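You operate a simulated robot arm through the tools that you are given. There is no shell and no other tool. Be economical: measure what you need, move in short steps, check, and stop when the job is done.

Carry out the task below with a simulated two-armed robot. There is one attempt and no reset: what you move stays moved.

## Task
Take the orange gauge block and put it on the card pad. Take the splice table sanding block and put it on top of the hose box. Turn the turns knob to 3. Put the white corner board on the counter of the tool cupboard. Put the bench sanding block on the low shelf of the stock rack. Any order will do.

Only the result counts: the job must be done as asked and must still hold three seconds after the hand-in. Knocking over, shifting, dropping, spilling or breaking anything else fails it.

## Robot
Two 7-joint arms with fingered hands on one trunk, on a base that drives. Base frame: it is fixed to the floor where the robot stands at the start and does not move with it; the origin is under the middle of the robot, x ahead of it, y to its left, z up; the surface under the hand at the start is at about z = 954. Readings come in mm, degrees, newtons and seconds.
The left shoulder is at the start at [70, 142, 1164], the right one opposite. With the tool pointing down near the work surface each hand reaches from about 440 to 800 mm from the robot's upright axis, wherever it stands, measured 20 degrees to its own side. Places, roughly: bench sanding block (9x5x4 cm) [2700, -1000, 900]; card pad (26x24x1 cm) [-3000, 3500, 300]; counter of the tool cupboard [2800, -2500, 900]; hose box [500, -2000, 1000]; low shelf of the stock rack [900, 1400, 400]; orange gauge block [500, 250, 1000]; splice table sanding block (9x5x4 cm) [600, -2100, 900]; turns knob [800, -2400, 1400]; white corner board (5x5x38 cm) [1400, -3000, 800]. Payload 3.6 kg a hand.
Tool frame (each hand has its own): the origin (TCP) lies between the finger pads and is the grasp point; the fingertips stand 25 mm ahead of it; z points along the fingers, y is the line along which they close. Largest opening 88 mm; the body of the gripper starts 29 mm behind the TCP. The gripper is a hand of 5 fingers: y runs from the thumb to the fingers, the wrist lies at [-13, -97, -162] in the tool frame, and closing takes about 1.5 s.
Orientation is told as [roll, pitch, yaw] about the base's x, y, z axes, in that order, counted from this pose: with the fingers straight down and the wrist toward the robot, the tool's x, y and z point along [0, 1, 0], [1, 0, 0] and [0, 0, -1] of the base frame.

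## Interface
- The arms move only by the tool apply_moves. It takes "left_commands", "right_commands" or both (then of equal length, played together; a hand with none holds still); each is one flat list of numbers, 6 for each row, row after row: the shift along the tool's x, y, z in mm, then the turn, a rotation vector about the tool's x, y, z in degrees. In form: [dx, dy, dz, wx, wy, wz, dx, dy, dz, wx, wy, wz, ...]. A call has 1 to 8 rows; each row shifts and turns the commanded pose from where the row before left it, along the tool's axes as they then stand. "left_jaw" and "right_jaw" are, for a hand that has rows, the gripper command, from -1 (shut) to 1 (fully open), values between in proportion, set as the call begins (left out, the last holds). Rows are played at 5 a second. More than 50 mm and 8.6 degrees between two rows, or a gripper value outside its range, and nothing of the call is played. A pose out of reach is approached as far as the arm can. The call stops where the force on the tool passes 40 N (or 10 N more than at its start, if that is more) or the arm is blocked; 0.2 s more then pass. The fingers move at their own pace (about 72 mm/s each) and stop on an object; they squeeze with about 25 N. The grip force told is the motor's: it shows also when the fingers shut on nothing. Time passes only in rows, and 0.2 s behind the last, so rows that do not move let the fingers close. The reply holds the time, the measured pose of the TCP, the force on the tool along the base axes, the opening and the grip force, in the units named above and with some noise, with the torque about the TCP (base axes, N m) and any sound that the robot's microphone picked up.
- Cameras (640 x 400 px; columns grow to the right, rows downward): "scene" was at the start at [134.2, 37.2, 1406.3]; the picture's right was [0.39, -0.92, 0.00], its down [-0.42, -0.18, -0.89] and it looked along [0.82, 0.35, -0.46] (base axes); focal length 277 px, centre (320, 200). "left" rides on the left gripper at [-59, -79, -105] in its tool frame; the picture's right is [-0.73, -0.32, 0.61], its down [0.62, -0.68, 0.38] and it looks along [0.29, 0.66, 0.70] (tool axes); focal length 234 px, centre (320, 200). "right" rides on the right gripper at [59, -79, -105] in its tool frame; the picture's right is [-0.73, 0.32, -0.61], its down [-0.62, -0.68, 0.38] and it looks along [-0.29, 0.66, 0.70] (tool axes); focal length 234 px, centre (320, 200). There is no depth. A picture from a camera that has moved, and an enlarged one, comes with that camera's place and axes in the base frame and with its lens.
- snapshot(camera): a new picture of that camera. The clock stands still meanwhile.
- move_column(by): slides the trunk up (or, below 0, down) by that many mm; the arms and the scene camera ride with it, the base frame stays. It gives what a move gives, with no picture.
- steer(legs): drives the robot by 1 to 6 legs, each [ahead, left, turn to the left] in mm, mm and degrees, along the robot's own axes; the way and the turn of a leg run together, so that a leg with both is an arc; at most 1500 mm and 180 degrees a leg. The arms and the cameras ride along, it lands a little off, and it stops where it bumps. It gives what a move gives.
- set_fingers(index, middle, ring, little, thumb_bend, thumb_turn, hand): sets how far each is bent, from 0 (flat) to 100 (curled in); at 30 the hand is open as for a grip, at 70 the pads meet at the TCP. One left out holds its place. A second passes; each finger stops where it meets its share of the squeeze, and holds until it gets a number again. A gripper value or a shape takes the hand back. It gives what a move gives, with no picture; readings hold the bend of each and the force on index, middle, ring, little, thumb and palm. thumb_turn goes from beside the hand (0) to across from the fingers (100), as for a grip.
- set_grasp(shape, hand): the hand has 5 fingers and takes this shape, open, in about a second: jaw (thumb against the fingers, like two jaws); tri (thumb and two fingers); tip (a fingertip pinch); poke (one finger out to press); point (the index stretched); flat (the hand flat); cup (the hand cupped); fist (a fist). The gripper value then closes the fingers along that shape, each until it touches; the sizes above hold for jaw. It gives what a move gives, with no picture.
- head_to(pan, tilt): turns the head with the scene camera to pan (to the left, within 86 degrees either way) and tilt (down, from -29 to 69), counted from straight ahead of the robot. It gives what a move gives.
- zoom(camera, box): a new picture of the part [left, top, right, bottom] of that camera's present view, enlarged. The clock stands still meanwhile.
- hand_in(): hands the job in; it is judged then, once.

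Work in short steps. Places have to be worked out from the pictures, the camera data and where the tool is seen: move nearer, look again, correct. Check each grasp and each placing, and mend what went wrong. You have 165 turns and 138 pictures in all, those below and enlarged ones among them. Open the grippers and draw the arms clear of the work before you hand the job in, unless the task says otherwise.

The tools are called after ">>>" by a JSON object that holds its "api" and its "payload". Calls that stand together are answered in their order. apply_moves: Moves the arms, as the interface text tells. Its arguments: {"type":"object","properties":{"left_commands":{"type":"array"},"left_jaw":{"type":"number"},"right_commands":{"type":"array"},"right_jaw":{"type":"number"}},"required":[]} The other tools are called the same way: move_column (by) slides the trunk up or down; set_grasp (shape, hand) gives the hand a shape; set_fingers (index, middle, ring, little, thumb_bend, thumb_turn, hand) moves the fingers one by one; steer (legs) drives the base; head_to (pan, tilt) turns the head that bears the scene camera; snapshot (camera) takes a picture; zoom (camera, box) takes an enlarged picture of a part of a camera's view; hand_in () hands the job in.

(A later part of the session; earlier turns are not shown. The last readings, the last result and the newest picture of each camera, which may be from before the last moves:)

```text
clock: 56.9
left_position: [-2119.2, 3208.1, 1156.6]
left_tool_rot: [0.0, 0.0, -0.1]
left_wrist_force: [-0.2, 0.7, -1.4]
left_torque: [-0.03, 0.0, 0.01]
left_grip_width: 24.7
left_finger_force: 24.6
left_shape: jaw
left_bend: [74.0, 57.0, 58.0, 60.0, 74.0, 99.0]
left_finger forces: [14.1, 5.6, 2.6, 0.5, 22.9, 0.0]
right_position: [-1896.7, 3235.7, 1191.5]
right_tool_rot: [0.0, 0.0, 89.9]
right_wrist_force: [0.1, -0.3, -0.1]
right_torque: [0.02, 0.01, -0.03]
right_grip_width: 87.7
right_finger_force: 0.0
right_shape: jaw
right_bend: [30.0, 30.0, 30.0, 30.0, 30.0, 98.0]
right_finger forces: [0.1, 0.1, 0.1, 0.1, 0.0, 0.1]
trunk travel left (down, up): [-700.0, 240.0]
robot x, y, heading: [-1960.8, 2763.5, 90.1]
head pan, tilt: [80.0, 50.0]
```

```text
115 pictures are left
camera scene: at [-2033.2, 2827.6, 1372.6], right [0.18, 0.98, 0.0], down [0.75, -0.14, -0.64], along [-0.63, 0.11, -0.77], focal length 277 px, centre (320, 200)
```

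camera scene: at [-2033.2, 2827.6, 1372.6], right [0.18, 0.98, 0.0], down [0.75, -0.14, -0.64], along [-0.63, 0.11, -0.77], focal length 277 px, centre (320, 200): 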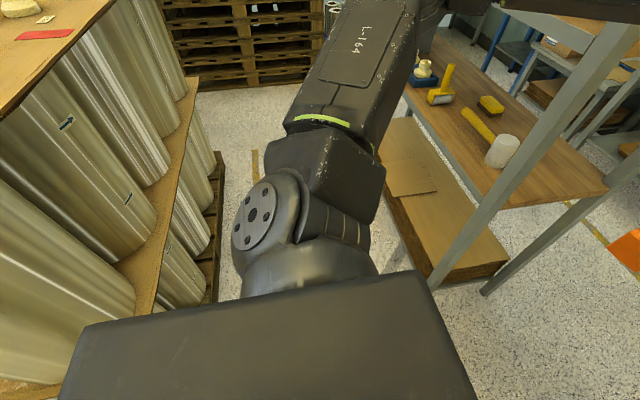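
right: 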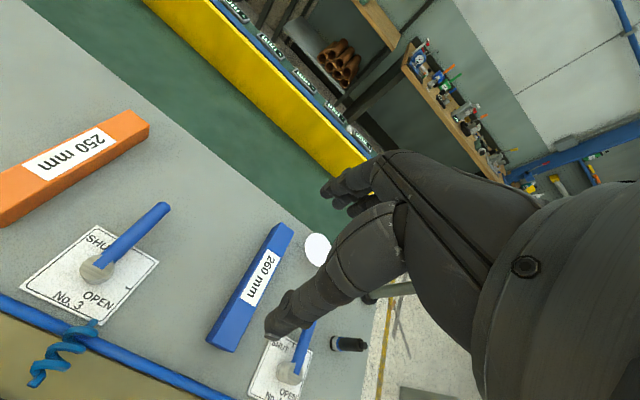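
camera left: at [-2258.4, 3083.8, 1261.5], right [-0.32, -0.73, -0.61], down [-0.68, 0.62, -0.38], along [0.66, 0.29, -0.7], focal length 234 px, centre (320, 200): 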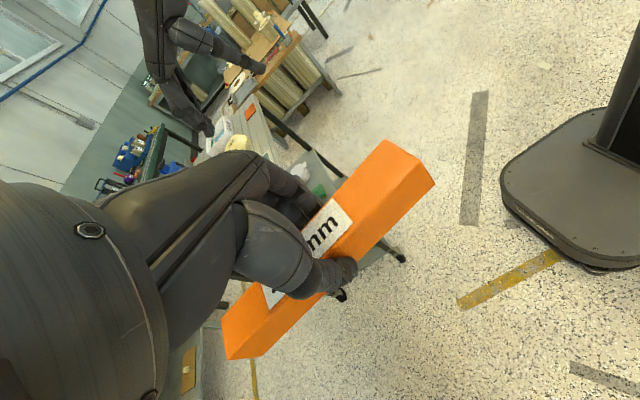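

The pallet edge lies at y≈2430 and the base now clears it. I'll strafe left, nudging a bit further ahead.

>>> {"api": "steer", "payload": {"legs": [[30, 300, 0], [10, 560, 0]]}}

>>> {"api": "move_column", "payload": {"by": -400}}

>>> {"api": "head_to", "payload": {"pan": 15, "tilt": 35}}

>>> {"api": "snapshot", "payload": {"camera": "scene"}}

```text
clock: 61.6
left_position: [-2964.1, 3238.4, 1156.3]
left_tool_rot: [0.0, 0.0, 1.4]
left_wrist_force: [0.8, 0.1, -1.1]
left_torque: [-0.01, -0.01, 0.0]
left_grip_width: 24.6
left_finger_force: 24.3
left_shape: jaw
left_bend: [74.0, 57.0, 58.0, 60.0, 74.0, 99.0]
left_finger forces: [14.2, 5.6, 2.6, 0.5, 22.9, 0.1]
right_position: [-2741.8, 3271.9, 1193.2]
right_tool_rot: [0.1, 0.0, 91.4]
right_wrist_force: [-0.2, -0.3, -0.1]
right_torque: [-0.01, -0.02, -0.02]
right_grip_width: 87.6
right_finger_force: 0.0
right_shape: jaw
right_bend: [30.0, 30.0, 30.0, 30.0, 30.0, 98.0]
right_finger forces: [0.0, 0.0, 0.1, 0.0, 0.1, 0.0]
trunk travel left (down, up): [-700.0, 240.0]
robot x, y, heading: [-2795.6, 2797.9, 91.3]
head pan, tilt: [80.0, 50.0]
```

```text
clock: 65.5
left_position: [-2963.8, 3239.4, 756.8]
left_tool_rot: [0.0, 0.1, 1.5]
left_wrist_force: [0.6, -0.9, -1.0]
left_torque: [0.01, 0.04, 0.01]
left_grip_width: 24.6
left_finger_force: 24.8
left_shape: jaw
left_bend: [74.0, 57.0, 58.0, 60.0, 74.0, 99.0]
left_finger forces: [14.2, 5.6, 2.7, 0.4, 22.9, 0.0]
right_position: [-2741.0, 3271.6, 792.1]
right_tool_rot: [0.0, -0.1, 91.6]
right_wrist_force: [0.6, -0.3, -0.5]
right_torque: [0.0, 0.05, 0.01]
right_grip_width: 88.0
right_finger_force: 0.0
right_shape: jaw
right_bend: [30.0, 30.0, 30.0, 30.0, 30.0, 98.0]
right_finger forces: [0.0, 0.0, 0.0, 0.0, 0.1, 0.0]
trunk travel left (down, up): [-300.0, 640.0]
robot x, y, heading: [-2792.2, 2796.4, 91.5]
head pan, tilt: [80.0, 50.0]
```

```text
clock: 66.8
left_position: [-2964.6, 3238.8, 755.7]
left_tool_rot: [0.0, 0.0, 1.6]
left_wrist_force: [-0.1, -0.4, -1.0]
left_torque: [-0.04, 0.01, 0.02]
left_grip_width: 24.5
left_finger_force: 24.8
left_shape: jaw
left_bend: [74.0, 57.0, 58.0, 60.0, 74.0, 99.0]
left_finger forces: [14.1, 5.6, 2.8, 0.6, 22.9, 0.1]
right_position: [-2743.2, 3272.3, 792.2]
right_tool_rot: [0.1, 0.0, 91.5]
right_wrist_force: [-0.4, 0.6, -0.3]
right_torque: [0.01, -0.01, 0.02]
right_grip_width: 87.8
right_finger_force: 0.1
right_shape: jaw
right_bend: [30.0, 30.0, 30.0, 30.0, 30.0, 98.0]
right_finger forces: [0.0, 0.0, 0.0, 0.0, 0.0, 0.0]
trunk travel left (down, up): [-300.0, 640.0]
robot x, y, heading: [-2789.8, 2797.7, 91.3]
head pan, tilt: [15.0, 35.0]
```

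```text
114 pictures are left
camera scene: at [-2816.9, 2933.3, 994.3], right [0.96, 0.28, 0.0], down [0.16, -0.55, -0.82], along [-0.23, 0.79, -0.57], focal length 277 px, centre (320, 200)
```

scene: 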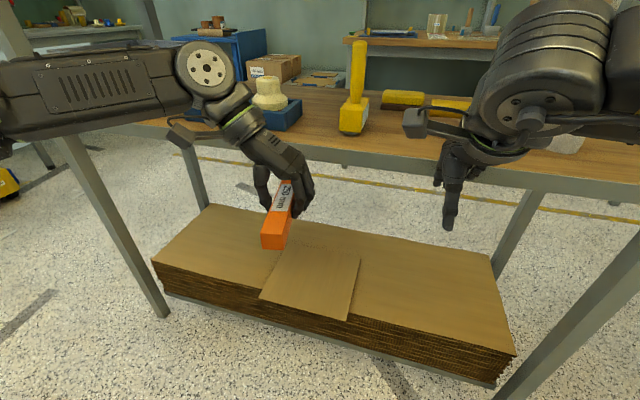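

The pad is ahead and the middle shelf's underside is at z≈735. I'll lower the column by 298 more, drop both hands to gain clearance under the shelf, then drive in.

>>> {"api": "move_column", "payload": {"by": -298}}

>>> {"api": "apply_moves", "payload": {"left_commands": [0, 0, 25, 0, 0, 0, 0, 0, 25, 0, 0, 0, 0, 0, 0, 0, 0, 0], "right_commands": [0, 0, 30, 0, 0, 0, 0, 0, 30, 0, 0, 0, 0, 0, 30, 0, 0, 0]}}

>>> {"api": "steer", "payload": {"legs": [[140, 20, -1.3]]}}

>>> {"api": "snapshot", "payload": {"camera": "scene"}}

>>> {"api": "snapshot", "payload": {"camera": "left"}}

```text
clock: 69.8
left_position: [-2964.2, 3238.4, 458.3]
left_tool_rot: [0.0, 0.1, 1.5]
left_wrist_force: [0.6, 0.4, -1.5]
left_torque: [-0.03, -0.02, 0.03]
left_grip_width: 24.3
left_finger_force: 24.7
left_shape: jaw
left_bend: [74.0, 57.0, 58.0, 60.0, 74.0, 99.0]
left_finger forces: [14.1, 5.6, 2.7, 0.5, 23.0, 0.1]
right_position: [-2742.5, 3270.8, 493.9]
right_tool_rot: [0.0, 0.0, 91.5]
right_wrist_force: [0.6, -0.1, 0.4]
right_torque: [0.01, -0.04, 0.01]
right_grip_width: 87.9
right_finger_force: 0.0
right_shape: jaw
right_bend: [30.0, 30.0, 30.0, 30.0, 30.0, 98.0]
right_finger forces: [0.0, 0.0, 0.1, 0.0, 0.0, 0.0]
trunk travel left (down, up): [-2.0, 938.0]
robot x, y, heading: [-2795.7, 2798.7, 91.5]
head pan, tilt: [15.0, 35.0]
```

```text
clock: 70.6
left_position: [-2964.4, 3236.7, 409.3]
left_tool_rot: [0.0, -0.1, 1.5]
left_wrist_force: [-0.5, 0.4, -0.3]
left_torque: [-0.01, 0.02, -0.01]
left_grip_width: 24.3
left_finger_force: 24.9
left_shape: jaw
left_bend: [74.0, 57.0, 58.0, 60.0, 74.0, 99.0]
left_finger forces: [14.1, 5.5, 2.7, 0.5, 22.9, 0.1]
right_position: [-2744.2, 3273.1, 404.3]
right_tool_rot: [0.0, 0.1, 91.6]
right_wrist_force: [0.6, -1.1, -0.1]
right_torque: [0.03, 0.01, -0.03]
right_grip_width: 87.8
right_finger_force: 0.1
right_shape: jaw
right_bend: [30.0, 30.0, 30.0, 30.0, 30.0, 98.0]
right_finger forces: [0.1, 0.0, 0.0, 0.0, 0.0, 0.1]
trunk travel left (down, up): [-2.0, 938.0]
robot x, y, heading: [-2792.2, 2799.3, 91.0]
head pan, tilt: [15.0, 35.0]
```

```text
clock: 72.0
left_position: [-2977.6, 3382.2, 409.2]
left_tool_rot: [0.0, 0.0, 0.3]
left_wrist_force: [0.7, -0.8, -1.2]
left_torque: [0.0, 0.01, -0.01]
left_grip_width: 24.5
left_finger_force: 24.9
left_shape: jaw
left_bend: [74.0, 57.0, 58.0, 60.0, 74.0, 99.0]
left_finger forces: [14.2, 5.6, 2.7, 0.5, 22.9, 0.0]
right_position: [-2756.9, 3412.2, 404.2]
right_tool_rot: [0.1, 0.1, 90.3]
right_wrist_force: [-0.2, -0.6, 0.4]
right_torque: [0.02, 0.01, 0.02]
right_grip_width: 87.6
right_finger_force: 0.1
right_shape: jaw
right_bend: [30.0, 30.0, 30.0, 30.0, 30.0, 98.0]
right_finger forces: [0.1, 0.0, 0.1, 0.1, 0.1, 0.1]
trunk travel left (down, up): [-2.0, 938.0]
robot x, y, heading: [-2812.5, 2936.5, 89.9]
head pan, tilt: [15.0, 35.0]
```

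```text
113 pictures are left
camera scene: at [-2836.2, 3075.5, 696.3], right [0.97, 0.26, 0.0], down [0.15, -0.55, -0.82], along [-0.21, 0.79, -0.57], focal length 277 px, centre (320, 200)
```

scene: 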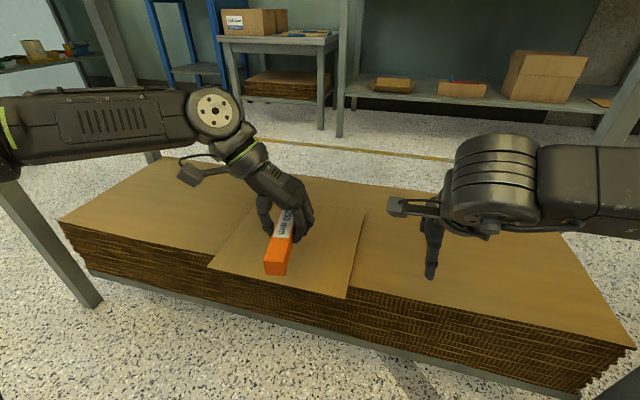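

```text
112 pictures are left
camera left: at [-3056.7, 3322.5, 513.7], right [-0.32, -0.73, -0.61], down [-0.68, 0.62, -0.38], along [0.66, 0.29, -0.7], focal length 234 px, centre (320, 200)
```

left: 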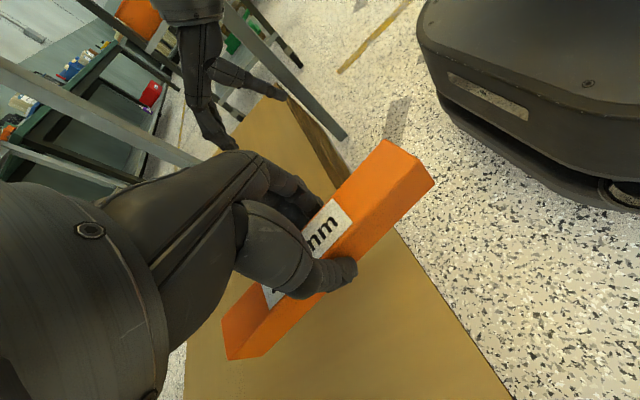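

The pad centre is at [-2994,3476]. I'll move the TCP forward 80 and left 14, then look before lowering.

>>> {"api": "apply_moves", "payload": {"left_commands": [40, -7, 0, 0, 0, 0, 40, -7, 0, 0, 0, 0, 0, 0, 25, 0, 0, 0, 0, 0, 25, 0, 0, 0]}}

>>> {"api": "snapshot", "payload": {"camera": "left"}}

>>> {"api": "zoom", "payload": {"camera": "scene", "box": [180, 150, 420, 300]}}

```text
clock: 73.0
left_position: [-2988.6, 3461.0, 360.3]
left_tool_rot: [0.1, 0.0, 0.4]
left_wrist_force: [0.1, 0.0, -2.3]
left_torque: [-0.02, -0.04, 0.04]
left_grip_width: 24.5
left_finger_force: 25.2
left_shape: jaw
left_bend: [74.0, 57.0, 58.0, 60.0, 74.0, 99.0]
left_finger forces: [14.0, 5.7, 2.7, 0.4, 22.9, 0.0]
right_position: [-2754.7, 3412.8, 403.9]
right_tool_rot: [0.0, 0.0, 90.3]
right_wrist_force: [-0.3, 0.6, 1.3]
right_torque: [0.0, 0.0, 0.0]
right_grip_width: 87.6
right_finger_force: 0.0
right_shape: jaw
right_bend: [30.0, 30.0, 30.0, 30.0, 30.0, 98.0]
right_finger forces: [0.1, 0.0, 0.1, 0.0, 0.0, 0.0]
trunk travel left (down, up): [-2.0, 938.0]
robot x, y, heading: [-2814.7, 2938.8, 90.2]
head pan, tilt: [15.0, 35.0]
```

```text
111 pictures are left
camera left: at [-3067.9, 3400.4, 464.4], right [-0.32, -0.73, -0.61], down [-0.68, 0.62, -0.38], along [0.66, 0.29, -0.7], focal length 234 px, centre (320, 200)
```

left: 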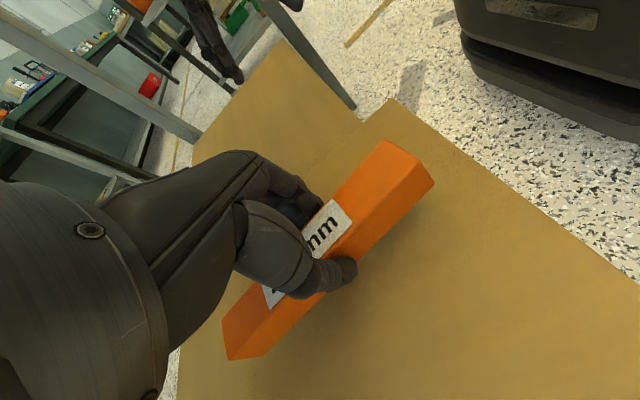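

```text
2.67 times, centred on (300, 225) of scene
camera zoom: at [-2836.2, 3075.5, 696.3], right [0.97, 0.26, 0.0], down [0.15, -0.55, -0.82], along [-0.21, 0.79, -0.57], focal length 738 px, centre (373, 133)
```

zoom: 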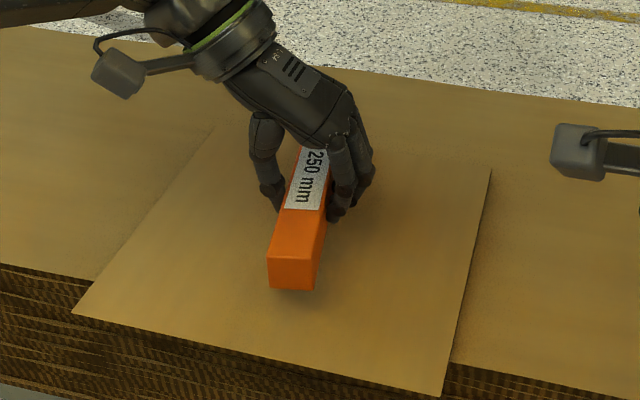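

The block is well centred over the pad, so I'll lower it in small steps until it makes contact.

>>> {"api": "apply_moves", "payload": {"left_commands": [0, 0, 10, 0, 0, 0, 0, 0, 5, 0, 0, 0, 0, 0, 4, 0, 0, 0]}}

>>> {"api": "zoom", "payload": {"camera": "scene", "box": [240, 180, 360, 255]}}

```text
clock: 73.8
left_position: [-2992.8, 3461.0, 339.9]
left_tool_rot: [0.0, 0.0, 0.2]
left_wrist_force: [0.2, -0.5, -1.5]
left_torque: [-0.02, 0.01, 0.03]
left_grip_width: 24.3
left_finger_force: 24.8
left_shape: jaw
left_bend: [74.0, 57.0, 58.0, 60.0, 74.0, 99.0]
left_finger forces: [14.1, 5.6, 2.7, 0.4, 22.9, 0.0]
right_position: [-2755.8, 3413.0, 404.2]
right_tool_rot: [-0.1, 0.0, 90.2]
right_wrist_force: [0.5, 0.0, 0.4]
right_torque: [-0.01, 0.01, -0.02]
right_grip_width: 87.7
right_finger_force: 0.0
right_shape: jaw
right_bend: [30.0, 30.0, 30.0, 30.0, 30.0, 98.0]
right_finger forces: [0.0, 0.0, 0.1, 0.1, 0.1, 0.1]
trunk travel left (down, up): [-2.0, 938.0]
robot x, y, heading: [-2814.3, 2941.0, 90.2]
head pan, tilt: [15.0, 35.0]
```

```text
5.33 times, centred on (300, 218) of scene
camera zoom: at [-2836.2, 3075.6, 696.3], right [0.97, 0.26, 0.0], down [0.15, -0.55, -0.82], along [-0.21, 0.79, -0.57], focal length 1476 px, centre (427, 107)
```

zoom: 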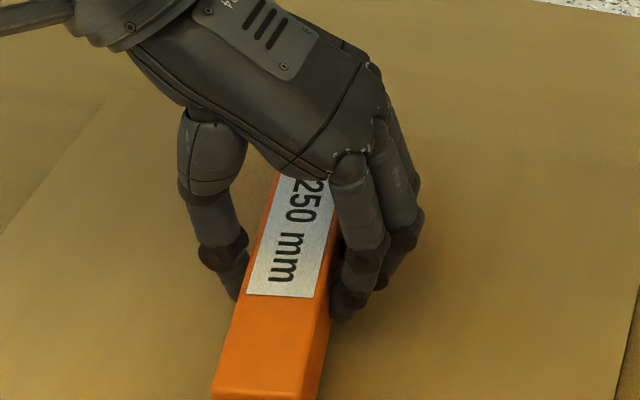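

No contact force shows yet, so I'll go down in 2 mm steps.

>>> {"api": "apply_moves", "payload": {"left_commands": [0, 0, 3, 0, 0, 0, 0, 0, 2, 0, 0, 0, 0, 0, 0, 0, 0, 0]}}

```text
clock: 74.6
left_position: [-2991.7, 3460.1, 336.4]
left_tool_rot: [0.0, -0.2, 0.3]
left_wrist_force: [0.4, 0.3, -1.0]
left_torque: [-0.02, -0.02, 0.01]
left_grip_width: 24.3
left_finger_force: 24.7
left_shape: jaw
left_bend: [74.0, 57.0, 58.0, 60.0, 74.0, 99.0]
left_finger forces: [14.1, 5.6, 2.7, 0.4, 23.0, 0.0]
right_position: [-2755.5, 3412.4, 403.5]
right_tool_rot: [0.0, 0.0, 90.2]
right_wrist_force: [-0.2, -1.1, 0.6]
right_torque: [-0.01, -0.01, 0.01]
right_grip_width: 87.5
right_finger_force: 0.1
right_shape: jaw
right_bend: [30.0, 30.0, 30.0, 30.0, 30.0, 98.0]
right_finger forces: [0.0, 0.0, 0.1, 0.0, 0.0, 0.0]
trunk travel left (down, up): [-2.0, 938.0]
robot x, y, heading: [-2809.0, 2944.5, 90.5]
head pan, tilt: [15.0, 35.0]
```

>>> {"api": "apply_moves", "payload": {"left_commands": [0, 0, 3, 0, 0, 0, 0, 0, 3, 0, 0, 0, 0, 0, 0, 0, 0, 0]}}

>>> {"api": "snapshot", "payload": {"camera": "left"}}

```text
clock: 75.4
left_position: [-2991.9, 3461.7, 330.0]
left_tool_rot: [0.3, -0.1, 0.5]
left_wrist_force: [-2.3, 0.8, 16.5]
left_torque: [0.04, 0.08, -0.02]
left_grip_width: 25.2
left_finger_force: 24.9
left_shape: jaw
left_bend: [74.0, 56.0, 58.0, 60.0, 74.0, 99.0]
left_finger forces: [14.1, 6.7, 3.2, 0.5, 26.3, 0.0]
right_position: [-2754.6, 3413.6, 404.1]
right_tool_rot: [0.1, -0.1, 90.3]
right_wrist_force: [-0.8, 0.5, 0.8]
right_torque: [0.01, -0.05, 0.0]
right_grip_width: 87.6
right_finger_force: 0.0
right_shape: jaw
right_bend: [30.0, 30.0, 30.0, 30.0, 30.0, 98.0]
right_finger forces: [0.1, 0.0, 0.1, 0.0, 0.0, 0.0]
trunk travel left (down, up): [-2.0, 938.0]
robot x, y, heading: [-2814.7, 2939.5, 90.3]
head pan, tilt: [15.0, 35.0]
```

```text
108 pictures are left
camera left: at [-3070.3, 3401.2, 434.9], right [-0.32, -0.73, -0.61], down [-0.68, 0.62, -0.38], along [0.66, 0.3, -0.69], focal length 234 px, centre (320, 200)
```

left: 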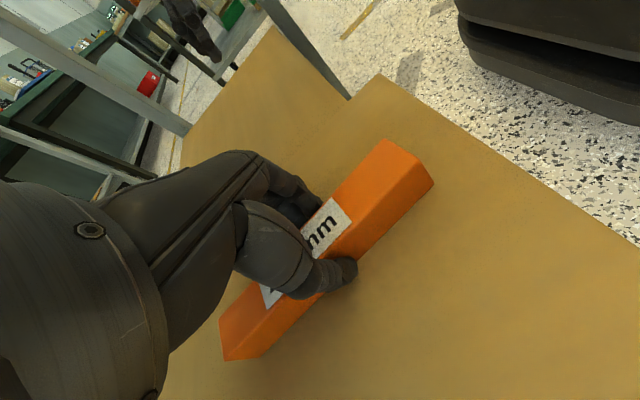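

The pad is in contact (16 N), so I'll ease up 1 mm, open the hand, and rise.

>>> {"api": "apply_moves", "payload": {"left_commands": [0, 0, -1, 0, 0, 0, 0, 0, 0, 0, 0, 0, 0, 0, 0, 0, 0, 0, 0, 0, 0, 0, 0, 0, 0, 0, 0, 0, 0, 0], "left_jaw": 0.5}}

>>> {"api": "apply_moves", "payload": {"left_commands": [0, 0, -20, 0, 0, 0, 0, 0, -20, 0, 0, 0, 0, 0, -30, 0, 0, 0]}}

>>> {"api": "snapshot", "payload": {"camera": "scene"}}

```text
clock: 76.6
left_position: [-2992.8, 3460.7, 329.1]
left_tool_rot: [0.1, 0.0, 0.3]
left_wrist_force: [-0.4, -0.4, 0.8]
left_torque: [0.03, 0.01, 0.0]
left_grip_width: 65.6
left_finger_force: 0.0
left_shape: jaw
left_bend: [27.0, 36.0, 33.0, 34.0, 54.0, 99.0]
left_finger forces: [0.0, 0.1, 0.0, 0.1, 0.1, 0.1]
right_position: [-2755.4, 3413.3, 403.0]
right_tool_rot: [0.0, 0.0, 90.3]
right_wrist_force: [-0.1, -0.2, -0.2]
right_torque: [-0.01, -0.03, -0.02]
right_grip_width: 87.5
right_finger_force: 0.0
right_shape: jaw
right_bend: [30.0, 30.0, 30.0, 30.0, 30.0, 98.0]
right_finger forces: [0.1, 0.0, 0.0, 0.0, 0.1, 0.0]
trunk travel left (down, up): [-2.0, 938.0]
robot x, y, heading: [-2815.2, 2941.2, 90.2]
head pan, tilt: [15.0, 35.0]
```

```text
clock: 77.4
left_position: [-2993.1, 3463.7, 400.6]
left_tool_rot: [0.1, -0.1, 0.3]
left_wrist_force: [-0.6, 0.6, -0.3]
left_torque: [0.01, 0.05, -0.01]
left_grip_width: 65.5
left_finger_force: 0.2
left_shape: jaw
left_bend: [27.0, 36.0, 33.0, 34.0, 54.0, 99.0]
left_finger forces: [0.1, 0.0, 0.1, 0.0, 0.0, 0.0]
right_position: [-2756.1, 3413.5, 404.8]
right_tool_rot: [0.1, 0.0, 90.2]
right_wrist_force: [-1.1, -0.5, 0.7]
right_torque: [0.0, 0.03, 0.04]
right_grip_width: 87.8
right_finger_force: 0.0
right_shape: jaw
right_bend: [30.0, 30.0, 30.0, 30.0, 30.0, 98.0]
right_finger forces: [0.1, 0.0, 0.0, 0.1, 0.1, 0.0]
trunk travel left (down, up): [-2.0, 938.0]
robot x, y, heading: [-2816.5, 2939.4, 90.2]
head pan, tilt: [15.0, 35.0]
```

```text
107 pictures are left
camera scene: at [-2836.2, 3075.6, 696.2], right [0.97, 0.26, 0.0], down [0.15, -0.55, -0.82], along [-0.21, 0.79, -0.57], focal length 277 px, centre (320, 200)
```

scene: 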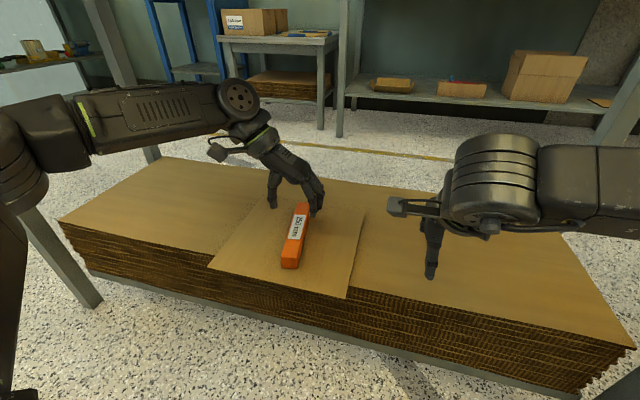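

The block rests on the pad. I'll draw back, clear the shelf, raise the trunk, and leave the way I came.

>>> {"api": "apply_moves", "payload": {"left_commands": [-40, 0, 0, 0, 0, 0, -40, 0, 0, 0, 0, 0]}}

>>> {"api": "steer", "payload": {"legs": [[-140, 0, 0]]}}

>>> {"api": "move_column", "payload": {"by": 400}}

>>> {"api": "move_column", "payload": {"by": 298}}

>>> {"api": "steer", "payload": {"legs": [[-5, -870, 0], [-350, -550, 0]]}}

>>> {"api": "head_to", "payload": {"pan": -86, "tilt": 15}}

>>> {"api": "snapshot", "payload": {"camera": "scene"}}

```text
clock: 78.0
left_position: [-2993.6, 3383.1, 403.4]
left_tool_rot: [0.0, -0.1, 0.2]
left_wrist_force: [0.4, 0.8, -0.6]
left_torque: [0.02, 0.01, 0.01]
left_grip_width: 65.5
left_finger_force: 0.0
left_shape: jaw
left_bend: [27.0, 36.0, 33.0, 34.0, 54.0, 99.0]
left_finger forces: [0.1, 0.1, 0.0, 0.0, 0.0, 0.1]
right_position: [-2756.0, 3413.1, 403.5]
right_tool_rot: [0.0, 0.1, 90.2]
right_wrist_force: [-0.2, -0.6, 0.3]
right_torque: [-0.02, 0.0, 0.03]
right_grip_width: 87.5
right_finger_force: 0.0
right_shape: jaw
right_bend: [30.0, 30.0, 30.0, 30.0, 30.0, 98.0]
right_finger forces: [0.1, 0.0, 0.0, 0.0, 0.0, 0.1]
trunk travel left (down, up): [-2.0, 938.0]
robot x, y, heading: [-2814.7, 2934.4, 90.1]
head pan, tilt: [15.0, 35.0]
```

```text
clock: 79.3
left_position: [-2994.4, 3246.9, 402.6]
left_tool_rot: [0.0, 0.1, 0.5]
left_wrist_force: [-0.5, 0.5, -0.1]
left_torque: [0.01, -0.02, -0.04]
left_grip_width: 65.4
left_finger_force: 0.1
left_shape: jaw
left_bend: [27.0, 36.0, 33.0, 34.0, 54.0, 99.0]
left_finger forces: [0.0, 0.1, 0.0, 0.0, 0.0, 0.1]
right_position: [-2755.4, 3278.3, 403.0]
right_tool_rot: [0.0, 0.1, 90.5]
right_wrist_force: [0.3, -0.1, 0.2]
right_torque: [0.01, -0.03, 0.02]
right_grip_width: 87.6
right_finger_force: 0.0
right_shape: jaw
right_bend: [30.0, 30.0, 30.0, 30.0, 30.0, 98.0]
right_finger forces: [0.1, 0.1, 0.0, 0.0, 0.0, 0.1]
trunk travel left (down, up): [-2.0, 938.0]
robot x, y, heading: [-2813.7, 2803.7, 90.2]
head pan, tilt: [15.0, 35.0]
```

```text
clock: 83.1
left_position: [-2994.0, 3247.8, 803.1]
left_tool_rot: [0.0, 0.0, 0.6]
left_wrist_force: [0.5, -0.2, 0.4]
left_torque: [0.0, 0.03, -0.01]
left_grip_width: 65.8
left_finger_force: 0.1
left_shape: jaw
left_bend: [27.0, 36.0, 33.0, 34.0, 54.0, 99.0]
left_finger forces: [0.0, 0.0, 0.2, 0.0, 0.1, 0.1]
right_position: [-2756.5, 3278.8, 803.4]
right_tool_rot: [0.0, -0.1, 90.4]
right_wrist_force: [0.3, -0.3, -0.1]
right_torque: [0.01, 0.02, 0.01]
right_grip_width: 87.7
right_finger_force: 0.1
right_shape: jaw
right_bend: [30.0, 30.0, 30.0, 30.0, 30.0, 98.0]
right_finger forces: [0.1, 0.0, 0.0, 0.0, 0.0, 0.0]
trunk travel left (down, up): [-402.0, 538.0]
robot x, y, heading: [-2812.9, 2802.8, 90.6]
head pan, tilt: [15.0, 35.0]
```

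```text
clock: 86.1
left_position: [-2993.3, 3247.8, 1100.2]
left_tool_rot: [0.0, 0.0, 0.6]
left_wrist_force: [0.0, 0.1, -0.7]
left_torque: [0.01, 0.0, -0.01]
left_grip_width: 65.9
left_finger_force: 0.1
left_shape: jaw
left_bend: [27.0, 36.0, 33.0, 34.0, 54.0, 99.0]
left_finger forces: [0.0, 0.1, 0.1, 0.1, 0.0, 0.1]
right_position: [-2756.9, 3279.1, 1101.2]
right_tool_rot: [0.0, 0.0, 90.4]
right_wrist_force: [0.3, -0.2, 0.3]
right_torque: [0.0, 0.01, 0.02]
right_grip_width: 87.8
right_finger_force: 0.1
right_shape: jaw
right_bend: [30.0, 30.0, 30.0, 30.0, 30.0, 98.0]
right_finger forces: [0.1, 0.0, 0.1, 0.1, 0.0, 0.0]
trunk travel left (down, up): [-700.0, 240.0]
robot x, y, heading: [-2814.2, 2808.0, 90.5]
head pan, tilt: [15.0, 35.0]
```

```text
clock: 93.8
left_position: [-1605.4, 2884.9, 1101.0]
left_tool_rot: [0.0, -0.1, -0.5]
left_wrist_force: [-0.4, -0.6, 0.2]
left_torque: [-0.04, -0.03, -0.01]
left_grip_width: 65.5
left_finger_force: 0.2
left_shape: jaw
left_bend: [27.0, 36.0, 33.0, 34.0, 54.0, 99.0]
left_finger forces: [0.0, 0.0, 0.0, 0.1, 0.0, 0.0]
right_position: [-1367.6, 2911.9, 1101.7]
right_tool_rot: [0.0, 0.1, 89.4]
right_wrist_force: [-0.2, 0.2, -0.5]
right_torque: [-0.02, -0.01, -0.03]
right_grip_width: 87.7
right_finger_force: 0.1
right_shape: jaw
right_bend: [30.0, 30.0, 30.0, 30.0, 30.0, 98.0]
right_finger forces: [0.0, 0.1, 0.0, 0.0, 0.1, 0.0]
trunk travel left (down, up): [-700.0, 240.0]
robot x, y, heading: [-1433.7, 2437.8, 89.2]
head pan, tilt: [15.0, 35.0]
```

```text
clock: 95.5
left_position: [-1605.7, 2883.7, 1099.7]
left_tool_rot: [0.0, 0.1, -0.5]
left_wrist_force: [0.3, -0.9, 0.0]
left_torque: [-0.02, 0.01, 0.0]
left_grip_width: 65.5
left_finger_force: 0.0
left_shape: jaw
left_bend: [27.0, 36.0, 33.0, 34.0, 54.0, 99.0]
left_finger forces: [0.0, 0.0, 0.0, 0.1, 0.0, 0.1]
right_position: [-1367.0, 2911.0, 1101.2]
right_tool_rot: [0.0, 0.0, 89.3]
right_wrist_force: [0.1, 0.6, 0.6]
right_torque: [0.02, 0.03, -0.01]
right_grip_width: 87.7
right_finger_force: 0.0
right_shape: jaw
right_bend: [30.0, 30.0, 30.0, 30.0, 30.0, 98.0]
right_finger forces: [0.0, 0.0, 0.1, 0.0, 0.1, 0.2]
trunk travel left (down, up): [-700.0, 240.0]
robot x, y, heading: [-1428.6, 2438.7, 89.2]
head pan, tilt: [-85.9, 15.0]
```

```text
106 pictures are left
camera scene: at [-1338.3, 2494.9, 1426.3], right [0.06, -1.0, 0.0], down [-0.26, -0.02, -0.97], along [0.96, 0.06, -0.26], focal length 277 px, centre (320, 200)
```

scene: 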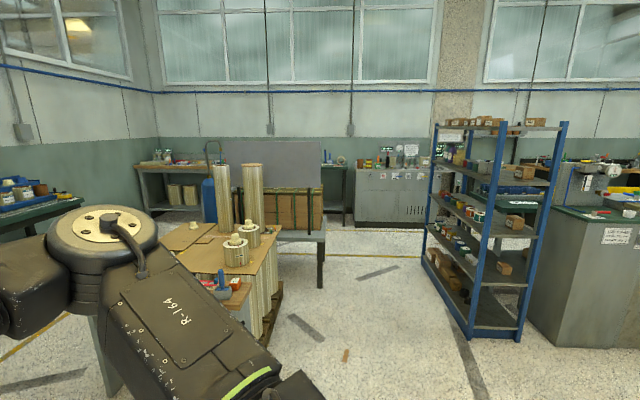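

The blue stock rack spans x 310..1430, y 1190..1550 and is open toward +y. I'll zoom in on its shelves.

>>> {"api": "zoom", "payload": {"camera": "scene", "box": [400, 110, 600, 350]}}

```text
1.67 times, centred on (500, 230) of scene
camera zoom: at [-1338.3, 2494.9, 1426.3], right [0.06, -1.0, 0.0], down [-0.26, -0.02, -0.97], along [0.96, 0.06, -0.26], focal length 461 px, centre (20, 150)
```

zoom: 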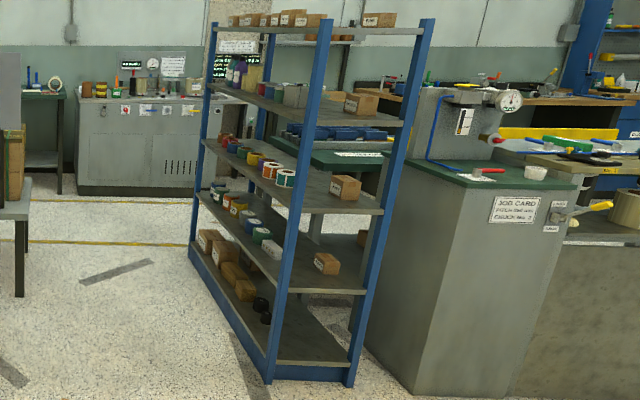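

The low shelf is probably the second one, at z≈440. Next I'll turn to face +x and drive east past the rack at y≈2200.

>>> {"api": "steer", "payload": {"legs": [[0, 0, -89], [1450, -230, 0], [1450, 0, 0]]}}

>>> {"api": "head_to", "payload": {"pan": -70, "tilt": 20}}

>>> {"api": "snapshot", "payload": {"camera": "scene"}}

```text
clock: 109.7
left_position: [1000.3, 2423.3, 1117.7]
left_tool_rot: [1.9, 1.1, -88.1]
left_wrist_force: [-1.1, 0.3, 0.1]
left_torque: [-0.02, 0.01, 0.0]
left_grip_width: 65.7
left_finger_force: 0.0
left_shape: jaw
left_bend: [27.0, 36.0, 33.0, 34.0, 54.0, 99.0]
left_finger forces: [0.0, 0.0, 0.0, 0.1, 0.0, 0.0]
right_position: [1043.6, 2190.8, 1112.7]
right_tool_rot: [1.1, -1.4, 2.8]
right_wrist_force: [0.4, -0.2, 0.2]
right_torque: [0.02, -0.01, 0.01]
right_grip_width: 87.8
right_finger_force: 0.2
right_shape: jaw
right_bend: [30.0, 30.0, 30.0, 30.0, 30.0, 98.0]
right_finger forces: [0.0, 0.1, 0.0, 0.0, 0.0, 0.1]
trunk travel left (down, up): [-700.0, 240.0]
robot x, y, heading: [589.0, 2248.1, 2.7]
head pan, tilt: [-85.9, 15.0]
stopped in leg 3: the robot was blocked; the commanded pose is now the measured one
```

```text
clock: 110.5
left_position: [1000.7, 2422.5, 1116.1]
left_tool_rot: [1.8, 1.2, -88.0]
left_wrist_force: [-0.9, 0.1, 1.2]
left_torque: [0.0, -0.02, 0.0]
left_grip_width: 65.9
left_finger_force: 0.0
left_shape: jaw
left_bend: [27.0, 36.0, 33.0, 34.0, 54.0, 99.0]
left_finger forces: [0.1, 0.0, 0.1, 0.1, 0.1, 0.0]
right_position: [1042.2, 2188.5, 1113.5]
right_tool_rot: [1.1, -1.7, 2.5]
right_wrist_force: [-0.6, -0.5, -0.8]
right_torque: [0.03, 0.02, 0.01]
right_grip_width: 87.9
right_finger_force: 0.1
right_shape: jaw
right_bend: [30.0, 30.0, 30.0, 30.0, 30.0, 98.0]
right_finger forces: [0.0, 0.0, 0.1, 0.0, 0.0, 0.1]
trunk travel left (down, up): [-700.0, 240.0]
robot x, y, heading: [595.5, 2245.8, 2.6]
head pan, tilt: [-70.0, 20.0]
```

```text
104 pictures are left
camera scene: at [643.4, 2138.4, 1418.4], right [-0.92, -0.38, -0.03], down [-0.1, 0.34, -0.94], along [0.37, -0.86, -0.35], focal length 277 px, centre (320, 200)
```

scene: 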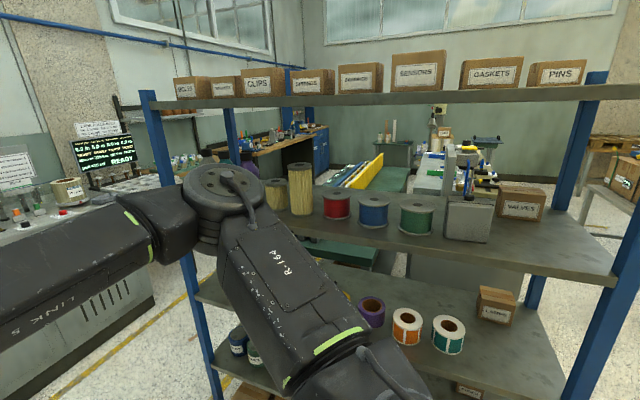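

The robot was blocked and is slightly tilted, so something is at the base. I'll look down ahead and to the left.

>>> {"api": "head_to", "payload": {"pan": 0, "tilt": 50}}

>>> {"api": "snapshot", "payload": {"camera": "scene"}}

>>> {"api": "head_to", "payload": {"pan": 60, "tilt": 50}}

>>> {"api": "snapshot", "payload": {"camera": "scene"}}

```text
clock: 111.9
left_position: [1000.2, 2422.3, 1116.7]
left_tool_rot: [1.8, 1.0, -88.0]
left_wrist_force: [0.2, 0.6, -0.2]
left_torque: [0.0, 0.03, -0.01]
left_grip_width: 65.6
left_finger_force: 0.1
left_shape: jaw
left_bend: [27.0, 36.0, 33.0, 34.0, 54.0, 99.0]
left_finger forces: [0.0, 0.0, 0.1, 0.0, 0.0, 0.1]
right_position: [1043.9, 2188.8, 1114.9]
right_tool_rot: [1.0, -1.6, 2.6]
right_wrist_force: [-0.2, 0.4, 0.6]
right_torque: [0.01, 0.01, -0.03]
right_grip_width: 87.9
right_finger_force: 0.1
right_shape: jaw
right_bend: [30.0, 30.0, 30.0, 30.0, 30.0, 98.0]
right_finger forces: [0.0, 0.0, 0.0, 0.1, 0.0, 0.0]
trunk travel left (down, up): [-700.0, 240.0]
robot x, y, heading: [591.9, 2245.5, 2.9]
head pan, tilt: [0.0, 50.0]
```

```text
103 pictures are left
camera scene: at [686.1, 2228.3, 1375.6], right [0.04, -1.0, -0.02], down [-0.75, -0.02, -0.66], along [0.66, 0.04, -0.75], focal length 277 px, centre (320, 200)
```

scene: 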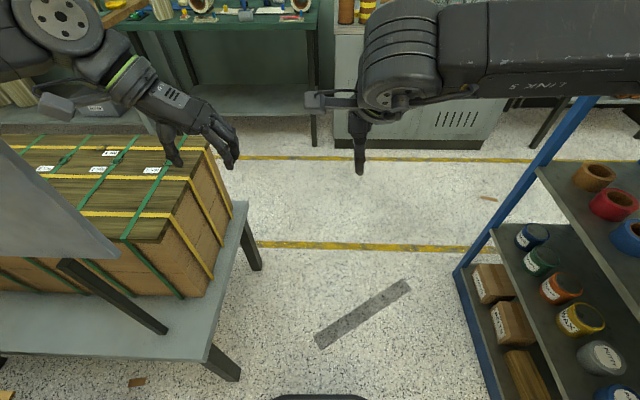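

```text
clock: 113.2
left_position: [1000.9, 2421.5, 1116.0]
left_tool_rot: [1.6, 1.1, -87.9]
left_wrist_force: [-0.5, 0.6, 0.2]
left_torque: [-0.01, -0.01, 0.0]
left_grip_width: 65.8
left_finger_force: 0.0
left_shape: jaw
left_bend: [27.0, 36.0, 33.0, 34.0, 54.0, 99.0]
left_finger forces: [0.1, 0.1, 0.0, 0.0, 0.1, 0.0]
right_position: [1042.4, 2189.2, 1114.3]
right_tool_rot: [1.1, -1.6, 2.6]
right_wrist_force: [-0.2, -0.1, -0.1]
right_torque: [0.0, 0.04, -0.02]
right_grip_width: 87.7
right_finger_force: 0.1
right_shape: jaw
right_bend: [30.0, 30.0, 30.0, 30.0, 30.0, 98.0]
right_finger forces: [0.0, 0.0, 0.0, 0.1, 0.0, 0.1]
trunk travel left (down, up): [-700.0, 240.0]
robot x, y, heading: [595.1, 2249.9, 2.5]
head pan, tilt: [60.0, 50.0]
```

```text
102 pictures are left
camera scene: at [644.9, 2293.1, 1375.7], right [0.89, -0.46, 0.02], down [-0.34, -0.67, -0.67], along [0.32, 0.59, -0.75], focal length 277 px, centre (320, 200)
```

scene: 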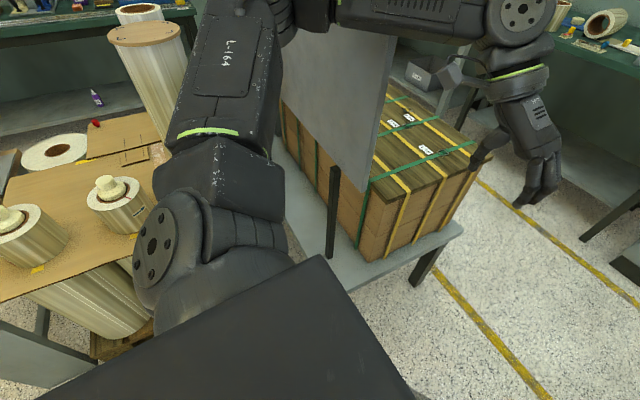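

The left elbow touched the upright grey panel. I'll back off, straighten, and check that the panel hasn't moved.

>>> {"api": "steer", "payload": {"legs": [[-150, -30, 0], [0, -130, -2.7]]}}

>>> {"api": "snapshot", "payload": {"camera": "scene"}}

```text
clock: 115.5
left_position: [887.9, 2253.8, 1100.1]
left_tool_rot: [0.0, -0.1, -90.5]
left_wrist_force: [-0.2, 0.1, 0.4]
left_torque: [0.0, 0.01, 0.01]
left_grip_width: 65.8
left_finger_force: 0.1
left_shape: jaw
left_bend: [27.0, 36.0, 33.0, 34.0, 54.0, 99.0]
left_finger forces: [0.1, 0.0, 0.0, 0.1, 0.0, 0.1]
right_position: [921.2, 2020.3, 1102.5]
right_tool_rot: [-0.2, 0.0, 0.0]
right_wrist_force: [-0.7, 1.0, 0.4]
right_torque: [-0.06, 0.0, 0.02]
right_grip_width: 87.9
right_finger_force: 0.1
right_shape: jaw
right_bend: [30.0, 30.0, 30.0, 30.0, 30.0, 98.0]
right_finger forces: [0.0, 0.1, 0.0, 0.1, 0.0, 0.0]
trunk travel left (down, up): [-700.0, 240.0]
robot x, y, heading: [445.2, 2080.4, 0.2]
head pan, tilt: [60.0, 50.0]
```

```text
101 pictures are left
camera scene: at [535.2, 2147.5, 1372.4], right [0.86, -0.5, 0.0], down [-0.38, -0.66, -0.64], along [0.32, 0.55, -0.77], focal length 277 px, centre (320, 200)
```

scene: 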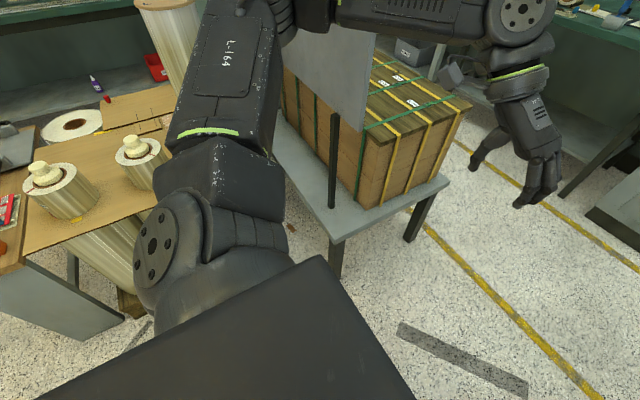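

The panel is intact and the robot is level again. I'll drive ahead at y≈2080, past the rack.

>>> {"api": "steer", "payload": {"legs": [[1480, 20, 0]]}}

>>> {"api": "head_to", "payload": {"pan": -80, "tilt": 20}}

>>> {"api": "snapshot", "payload": {"camera": "scene"}}

```text
clock: 122.8
left_position: [2346.0, 2305.1, 1099.7]
left_tool_rot: [0.0, 0.0, -88.9]
left_wrist_force: [0.2, 0.2, -0.4]
left_torque: [0.02, 0.0, 0.01]
left_grip_width: 65.9
left_finger_force: 0.1
left_shape: jaw
left_bend: [27.0, 36.0, 33.0, 34.0, 54.0, 99.0]
left_finger forces: [0.0, 0.0, 0.0, 0.0, 0.0, 0.0]
right_position: [2383.8, 2070.6, 1101.2]
right_tool_rot: [0.0, 0.0, 1.7]
right_wrist_force: [0.1, -0.2, -0.5]
right_torque: [0.0, 0.01, 0.01]
right_grip_width: 87.6
right_finger_force: 0.1
right_shape: jaw
right_bend: [30.0, 30.0, 30.0, 30.0, 30.0, 98.0]
right_finger forces: [0.0, 0.0, 0.0, 0.0, 0.1, 0.0]
trunk travel left (down, up): [-700.0, 240.0]
robot x, y, heading: [1913.1, 2114.9, 1.8]
head pan, tilt: [60.0, 50.0]
```

```text
clock: 125.0
left_position: [2344.9, 2304.8, 1101.1]
left_tool_rot: [0.0, 0.0, -88.9]
left_wrist_force: [-0.7, -0.3, -0.1]
left_torque: [0.01, 0.01, 0.02]
left_grip_width: 65.9
left_finger_force: 0.0
left_shape: jaw
left_bend: [27.0, 36.0, 33.0, 34.0, 54.0, 99.0]
left_finger forces: [0.1, 0.0, 0.0, 0.1, 0.0, 0.0]
right_position: [2384.3, 2071.6, 1102.6]
right_tool_rot: [0.0, 0.0, 1.7]
right_wrist_force: [0.2, 0.0, -0.7]
right_torque: [-0.01, 0.0, -0.01]
right_grip_width: 87.9
right_finger_force: 0.1
right_shape: jaw
right_bend: [30.0, 30.0, 30.0, 30.0, 30.0, 98.0]
right_finger forces: [0.0, 0.0, 0.1, 0.1, 0.0, 0.1]
trunk travel left (down, up): [-700.0, 240.0]
robot x, y, heading: [1905.7, 2114.9, 1.7]
head pan, tilt: [-80.0, 20.0]
```

```text
100 pictures are left
camera scene: at [1977.3, 2027.4, 1418.1], right [-0.98, -0.2, 0.0], down [-0.07, 0.34, -0.94], along [0.19, -0.92, -0.34], focal length 277 px, centre (320, 200)
```

scene: 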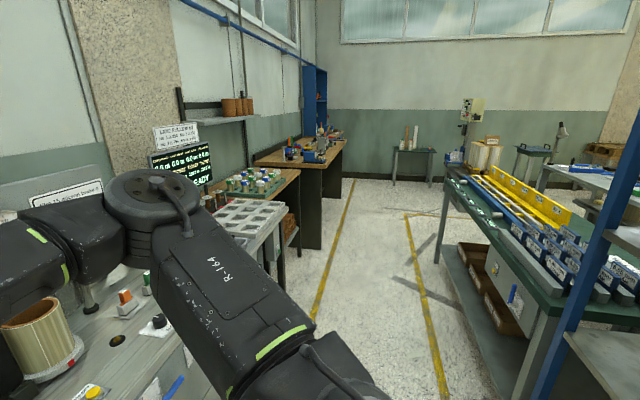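

The aisle between the first table (x≲1350) and the east benches (x≳2330) is clear. I'll turn to face -y and drive down it at x≈1850.

>>> {"api": "steer", "payload": {"legs": [[-70, 0, 0], [0, 0, -92], [1400, 0, 0]]}}

>>> {"api": "head_to", "payload": {"pan": 25, "tilt": 20}}

>>> {"api": "snapshot", "payload": {"camera": "scene"}}

```text
clock: 136.4
left_position: [1991.7, 273.3, 1100.6]
left_tool_rot: [0.0, -0.1, 178.4]
left_wrist_force: [0.6, 0.0, -1.0]
left_torque: [0.01, -0.01, -0.02]
left_grip_width: 66.0
left_finger_force: 0.1
left_shape: jaw
left_bend: [27.0, 36.0, 33.0, 34.0, 54.0, 99.0]
left_finger forces: [0.1, 0.0, 0.1, 0.0, 0.0, 0.1]
right_position: [1756.9, 245.3, 1101.8]
right_tool_rot: [-0.1, -0.1, -91.0]
right_wrist_force: [-0.4, -0.5, 0.0]
right_torque: [-0.02, 0.02, 0.0]
right_grip_width: 87.6
right_finger_force: 0.1
right_shape: jaw
right_bend: [30.0, 30.0, 30.0, 30.0, 30.0, 98.0]
right_finger forces: [0.1, 0.0, 0.0, 0.0, 0.0, 0.0]
trunk travel left (down, up): [-700.0, 240.0]
robot x, y, heading: [1824.8, 718.4, -90.9]
head pan, tilt: [-80.0, 20.0]
```

```text
clock: 138.3
left_position: [1991.5, 272.1, 1099.6]
left_tool_rot: [0.0, 0.0, 178.4]
left_wrist_force: [-0.9, -0.3, 0.5]
left_torque: [0.02, 0.0, -0.01]
left_grip_width: 65.9
left_finger_force: 0.1
left_shape: jaw
left_bend: [27.0, 36.0, 33.0, 34.0, 54.0, 99.0]
left_finger forces: [0.0, 0.0, 0.1, 0.1, 0.0, 0.0]
right_position: [1756.9, 244.4, 1101.8]
right_tool_rot: [0.0, 0.0, -91.1]
right_wrist_force: [-0.2, 0.8, -0.4]
right_torque: [-0.02, -0.01, 0.0]
right_grip_width: 88.0
right_finger_force: 0.0
right_shape: jaw
right_bend: [30.0, 30.0, 30.0, 30.0, 30.0, 98.0]
right_finger forces: [0.1, 0.0, 0.0, 0.1, 0.1, 0.0]
trunk travel left (down, up): [-700.0, 240.0]
robot x, y, heading: [1820.8, 716.2, -91.3]
head pan, tilt: [25.0, 20.0]
```

```text
99 pictures are left
camera scene: at [1860.2, 583.1, 1418.1], right [-0.91, -0.41, 0.0], down [-0.14, 0.31, -0.94], along [0.38, -0.86, -0.34], focal length 277 px, centre (320, 200)
```

scene: 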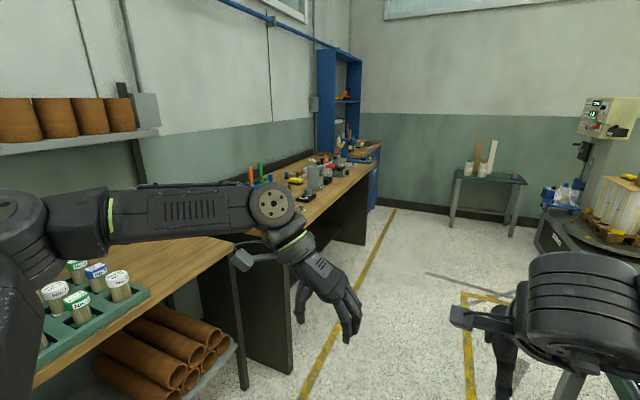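

The bench with the vise is ahead-left, the blue tool cupboard is beyond it, and the corner boards are at the small table. I'll drive 1000 further and look at the bench.

>>> {"api": "steer", "payload": {"legs": [[1150, 0, 0]]}}

>>> {"api": "head_to", "payload": {"pan": 60, "tilt": 25}}

>>> {"api": "snapshot", "payload": {"camera": "scene"}}

```text
clock: 144.1
left_position: [1982.4, -867.1, 1100.1]
left_tool_rot: [0.0, 0.0, 179.2]
left_wrist_force: [-0.1, -0.7, 0.6]
left_torque: [0.02, 0.0, 0.0]
left_grip_width: 65.8
left_finger_force: 0.1
left_shape: jaw
left_bend: [27.0, 36.0, 33.0, 34.0, 54.0, 99.0]
left_finger forces: [0.2, 0.1, 0.0, 0.0, 0.1, 0.1]
right_position: [1747.5, -897.2, 1101.3]
right_tool_rot: [-0.1, 0.0, -90.3]
right_wrist_force: [-0.2, -0.2, -0.9]
right_torque: [0.02, 0.01, 0.0]
right_grip_width: 88.0
right_finger_force: 0.1
right_shape: jaw
right_bend: [30.0, 30.0, 30.0, 30.0, 30.0, 98.0]
right_finger forces: [0.0, 0.0, 0.0, 0.0, 0.0, 0.0]
trunk travel left (down, up): [-700.0, 240.0]
robot x, y, heading: [1806.7, -421.8, -90.6]
head pan, tilt: [25.0, 20.0]
```

```text
clock: 145.1
left_position: [1982.3, -866.9, 1101.3]
left_tool_rot: [0.0, 0.0, 179.2]
left_wrist_force: [-0.2, 0.4, -0.3]
left_torque: [-0.01, 0.0, 0.01]
left_grip_width: 65.8
left_finger_force: 0.1
left_shape: jaw
left_bend: [27.0, 36.0, 33.0, 34.0, 54.0, 99.0]
left_finger forces: [0.0, 0.0, 0.0, 0.1, 0.0, 0.0]
right_position: [1747.0, -898.0, 1101.4]
right_tool_rot: [0.0, 0.0, -90.3]
right_wrist_force: [0.2, 0.1, 0.5]
right_torque: [0.01, -0.01, 0.0]
right_grip_width: 87.8
right_finger_force: 0.0
right_shape: jaw
right_bend: [30.0, 30.0, 30.0, 30.0, 30.0, 98.0]
right_finger forces: [0.0, 0.0, 0.0, 0.1, 0.0, 0.0]
trunk travel left (down, up): [-700.0, 240.0]
robot x, y, heading: [1807.9, -425.0, -90.5]
head pan, tilt: [60.0, 25.0]
```

```text
98 pictures are left
camera scene: at [1887.9, -519.8, 1410.1], right [-0.51, -0.86, 0.0], down [-0.36, 0.21, -0.91], along [0.78, -0.46, -0.42], focal length 277 px, centre (320, 200)
```

scene: 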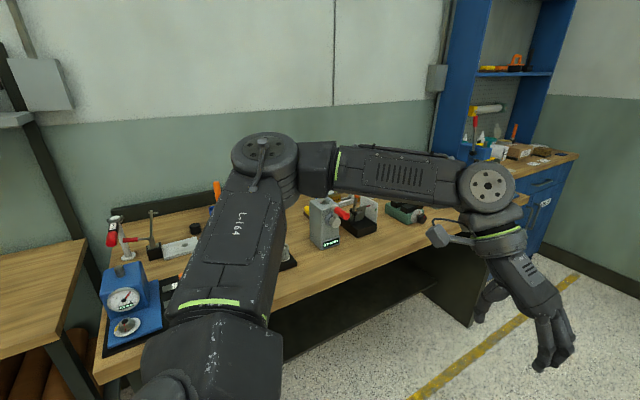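

The bench front edge is at about x=2350. I'll move to y≈-900, turn to face it, and look over its top.

>>> {"api": "steer", "payload": {"legs": [[430, 60, 0], [0, 0, 90]]}}

>>> {"api": "head_to", "payload": {"pan": 0, "tilt": 25}}

>>> {"api": "snapshot", "payload": {"camera": "scene"}}

```text
clock: 151.6
left_position: [2303.7, -672.5, 1100.4]
left_tool_rot: [0.0, -0.1, -89.3]
left_wrist_force: [-0.6, 0.3, -1.2]
left_torque: [0.01, 0.02, 0.0]
left_grip_width: 65.8
left_finger_force: 0.1
left_shape: jaw
left_bend: [27.0, 36.0, 33.0, 34.0, 54.0, 99.0]
left_finger forces: [0.1, 0.0, 0.1, 0.0, 0.1, 0.0]
right_position: [2341.0, -907.3, 1101.3]
right_tool_rot: [0.0, 0.0, 1.1]
right_wrist_force: [0.5, 0.4, -0.7]
right_torque: [0.01, -0.08, -0.02]
right_grip_width: 87.8
right_finger_force: 0.1
right_shape: jaw
right_bend: [30.0, 30.0, 30.0, 30.0, 30.0, 98.0]
right_finger forces: [0.0, 0.0, 0.0, 0.0, 0.1, 0.0]
trunk travel left (down, up): [-700.0, 240.0]
robot x, y, heading: [1866.2, -856.3, 1.1]
head pan, tilt: [60.0, 25.0]
```

```text
clock: 152.9
left_position: [2303.3, -672.9, 1099.6]
left_tool_rot: [-0.1, 0.0, -89.3]
left_wrist_force: [0.2, 0.7, 0.8]
left_torque: [0.03, -0.01, -0.01]
left_grip_width: 65.7
left_finger_force: 0.1
left_shape: jaw
left_bend: [27.0, 36.0, 33.0, 34.0, 54.0, 99.0]
left_finger forces: [0.0, 0.0, 0.0, 0.1, 0.0, 0.0]
right_position: [2340.2, -906.3, 1101.2]
right_tool_rot: [0.0, -0.1, 1.2]
right_wrist_force: [-0.1, -1.1, -0.8]
right_torque: [0.0, 0.01, 0.05]
right_grip_width: 87.5
right_finger_force: 0.0
right_shape: jaw
right_bend: [30.0, 30.0, 30.0, 30.0, 30.0, 98.0]
right_finger forces: [0.0, 0.0, 0.0, 0.0, 0.0, 0.1]
trunk travel left (down, up): [-700.0, 240.0]
robot x, y, heading: [1865.9, -858.3, 1.1]
head pan, tilt: [0.0, 25.0]
```

```text
97 pictures are left
camera scene: at [2007.6, -853.6, 1410.1], right [0.02, -1.0, 0.0], down [-0.42, -0.01, -0.91], along [0.91, 0.02, -0.42], focal length 277 px, centre (320, 200)
```

scene: 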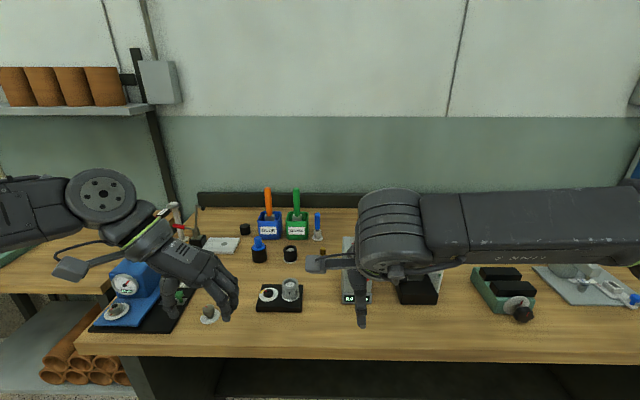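

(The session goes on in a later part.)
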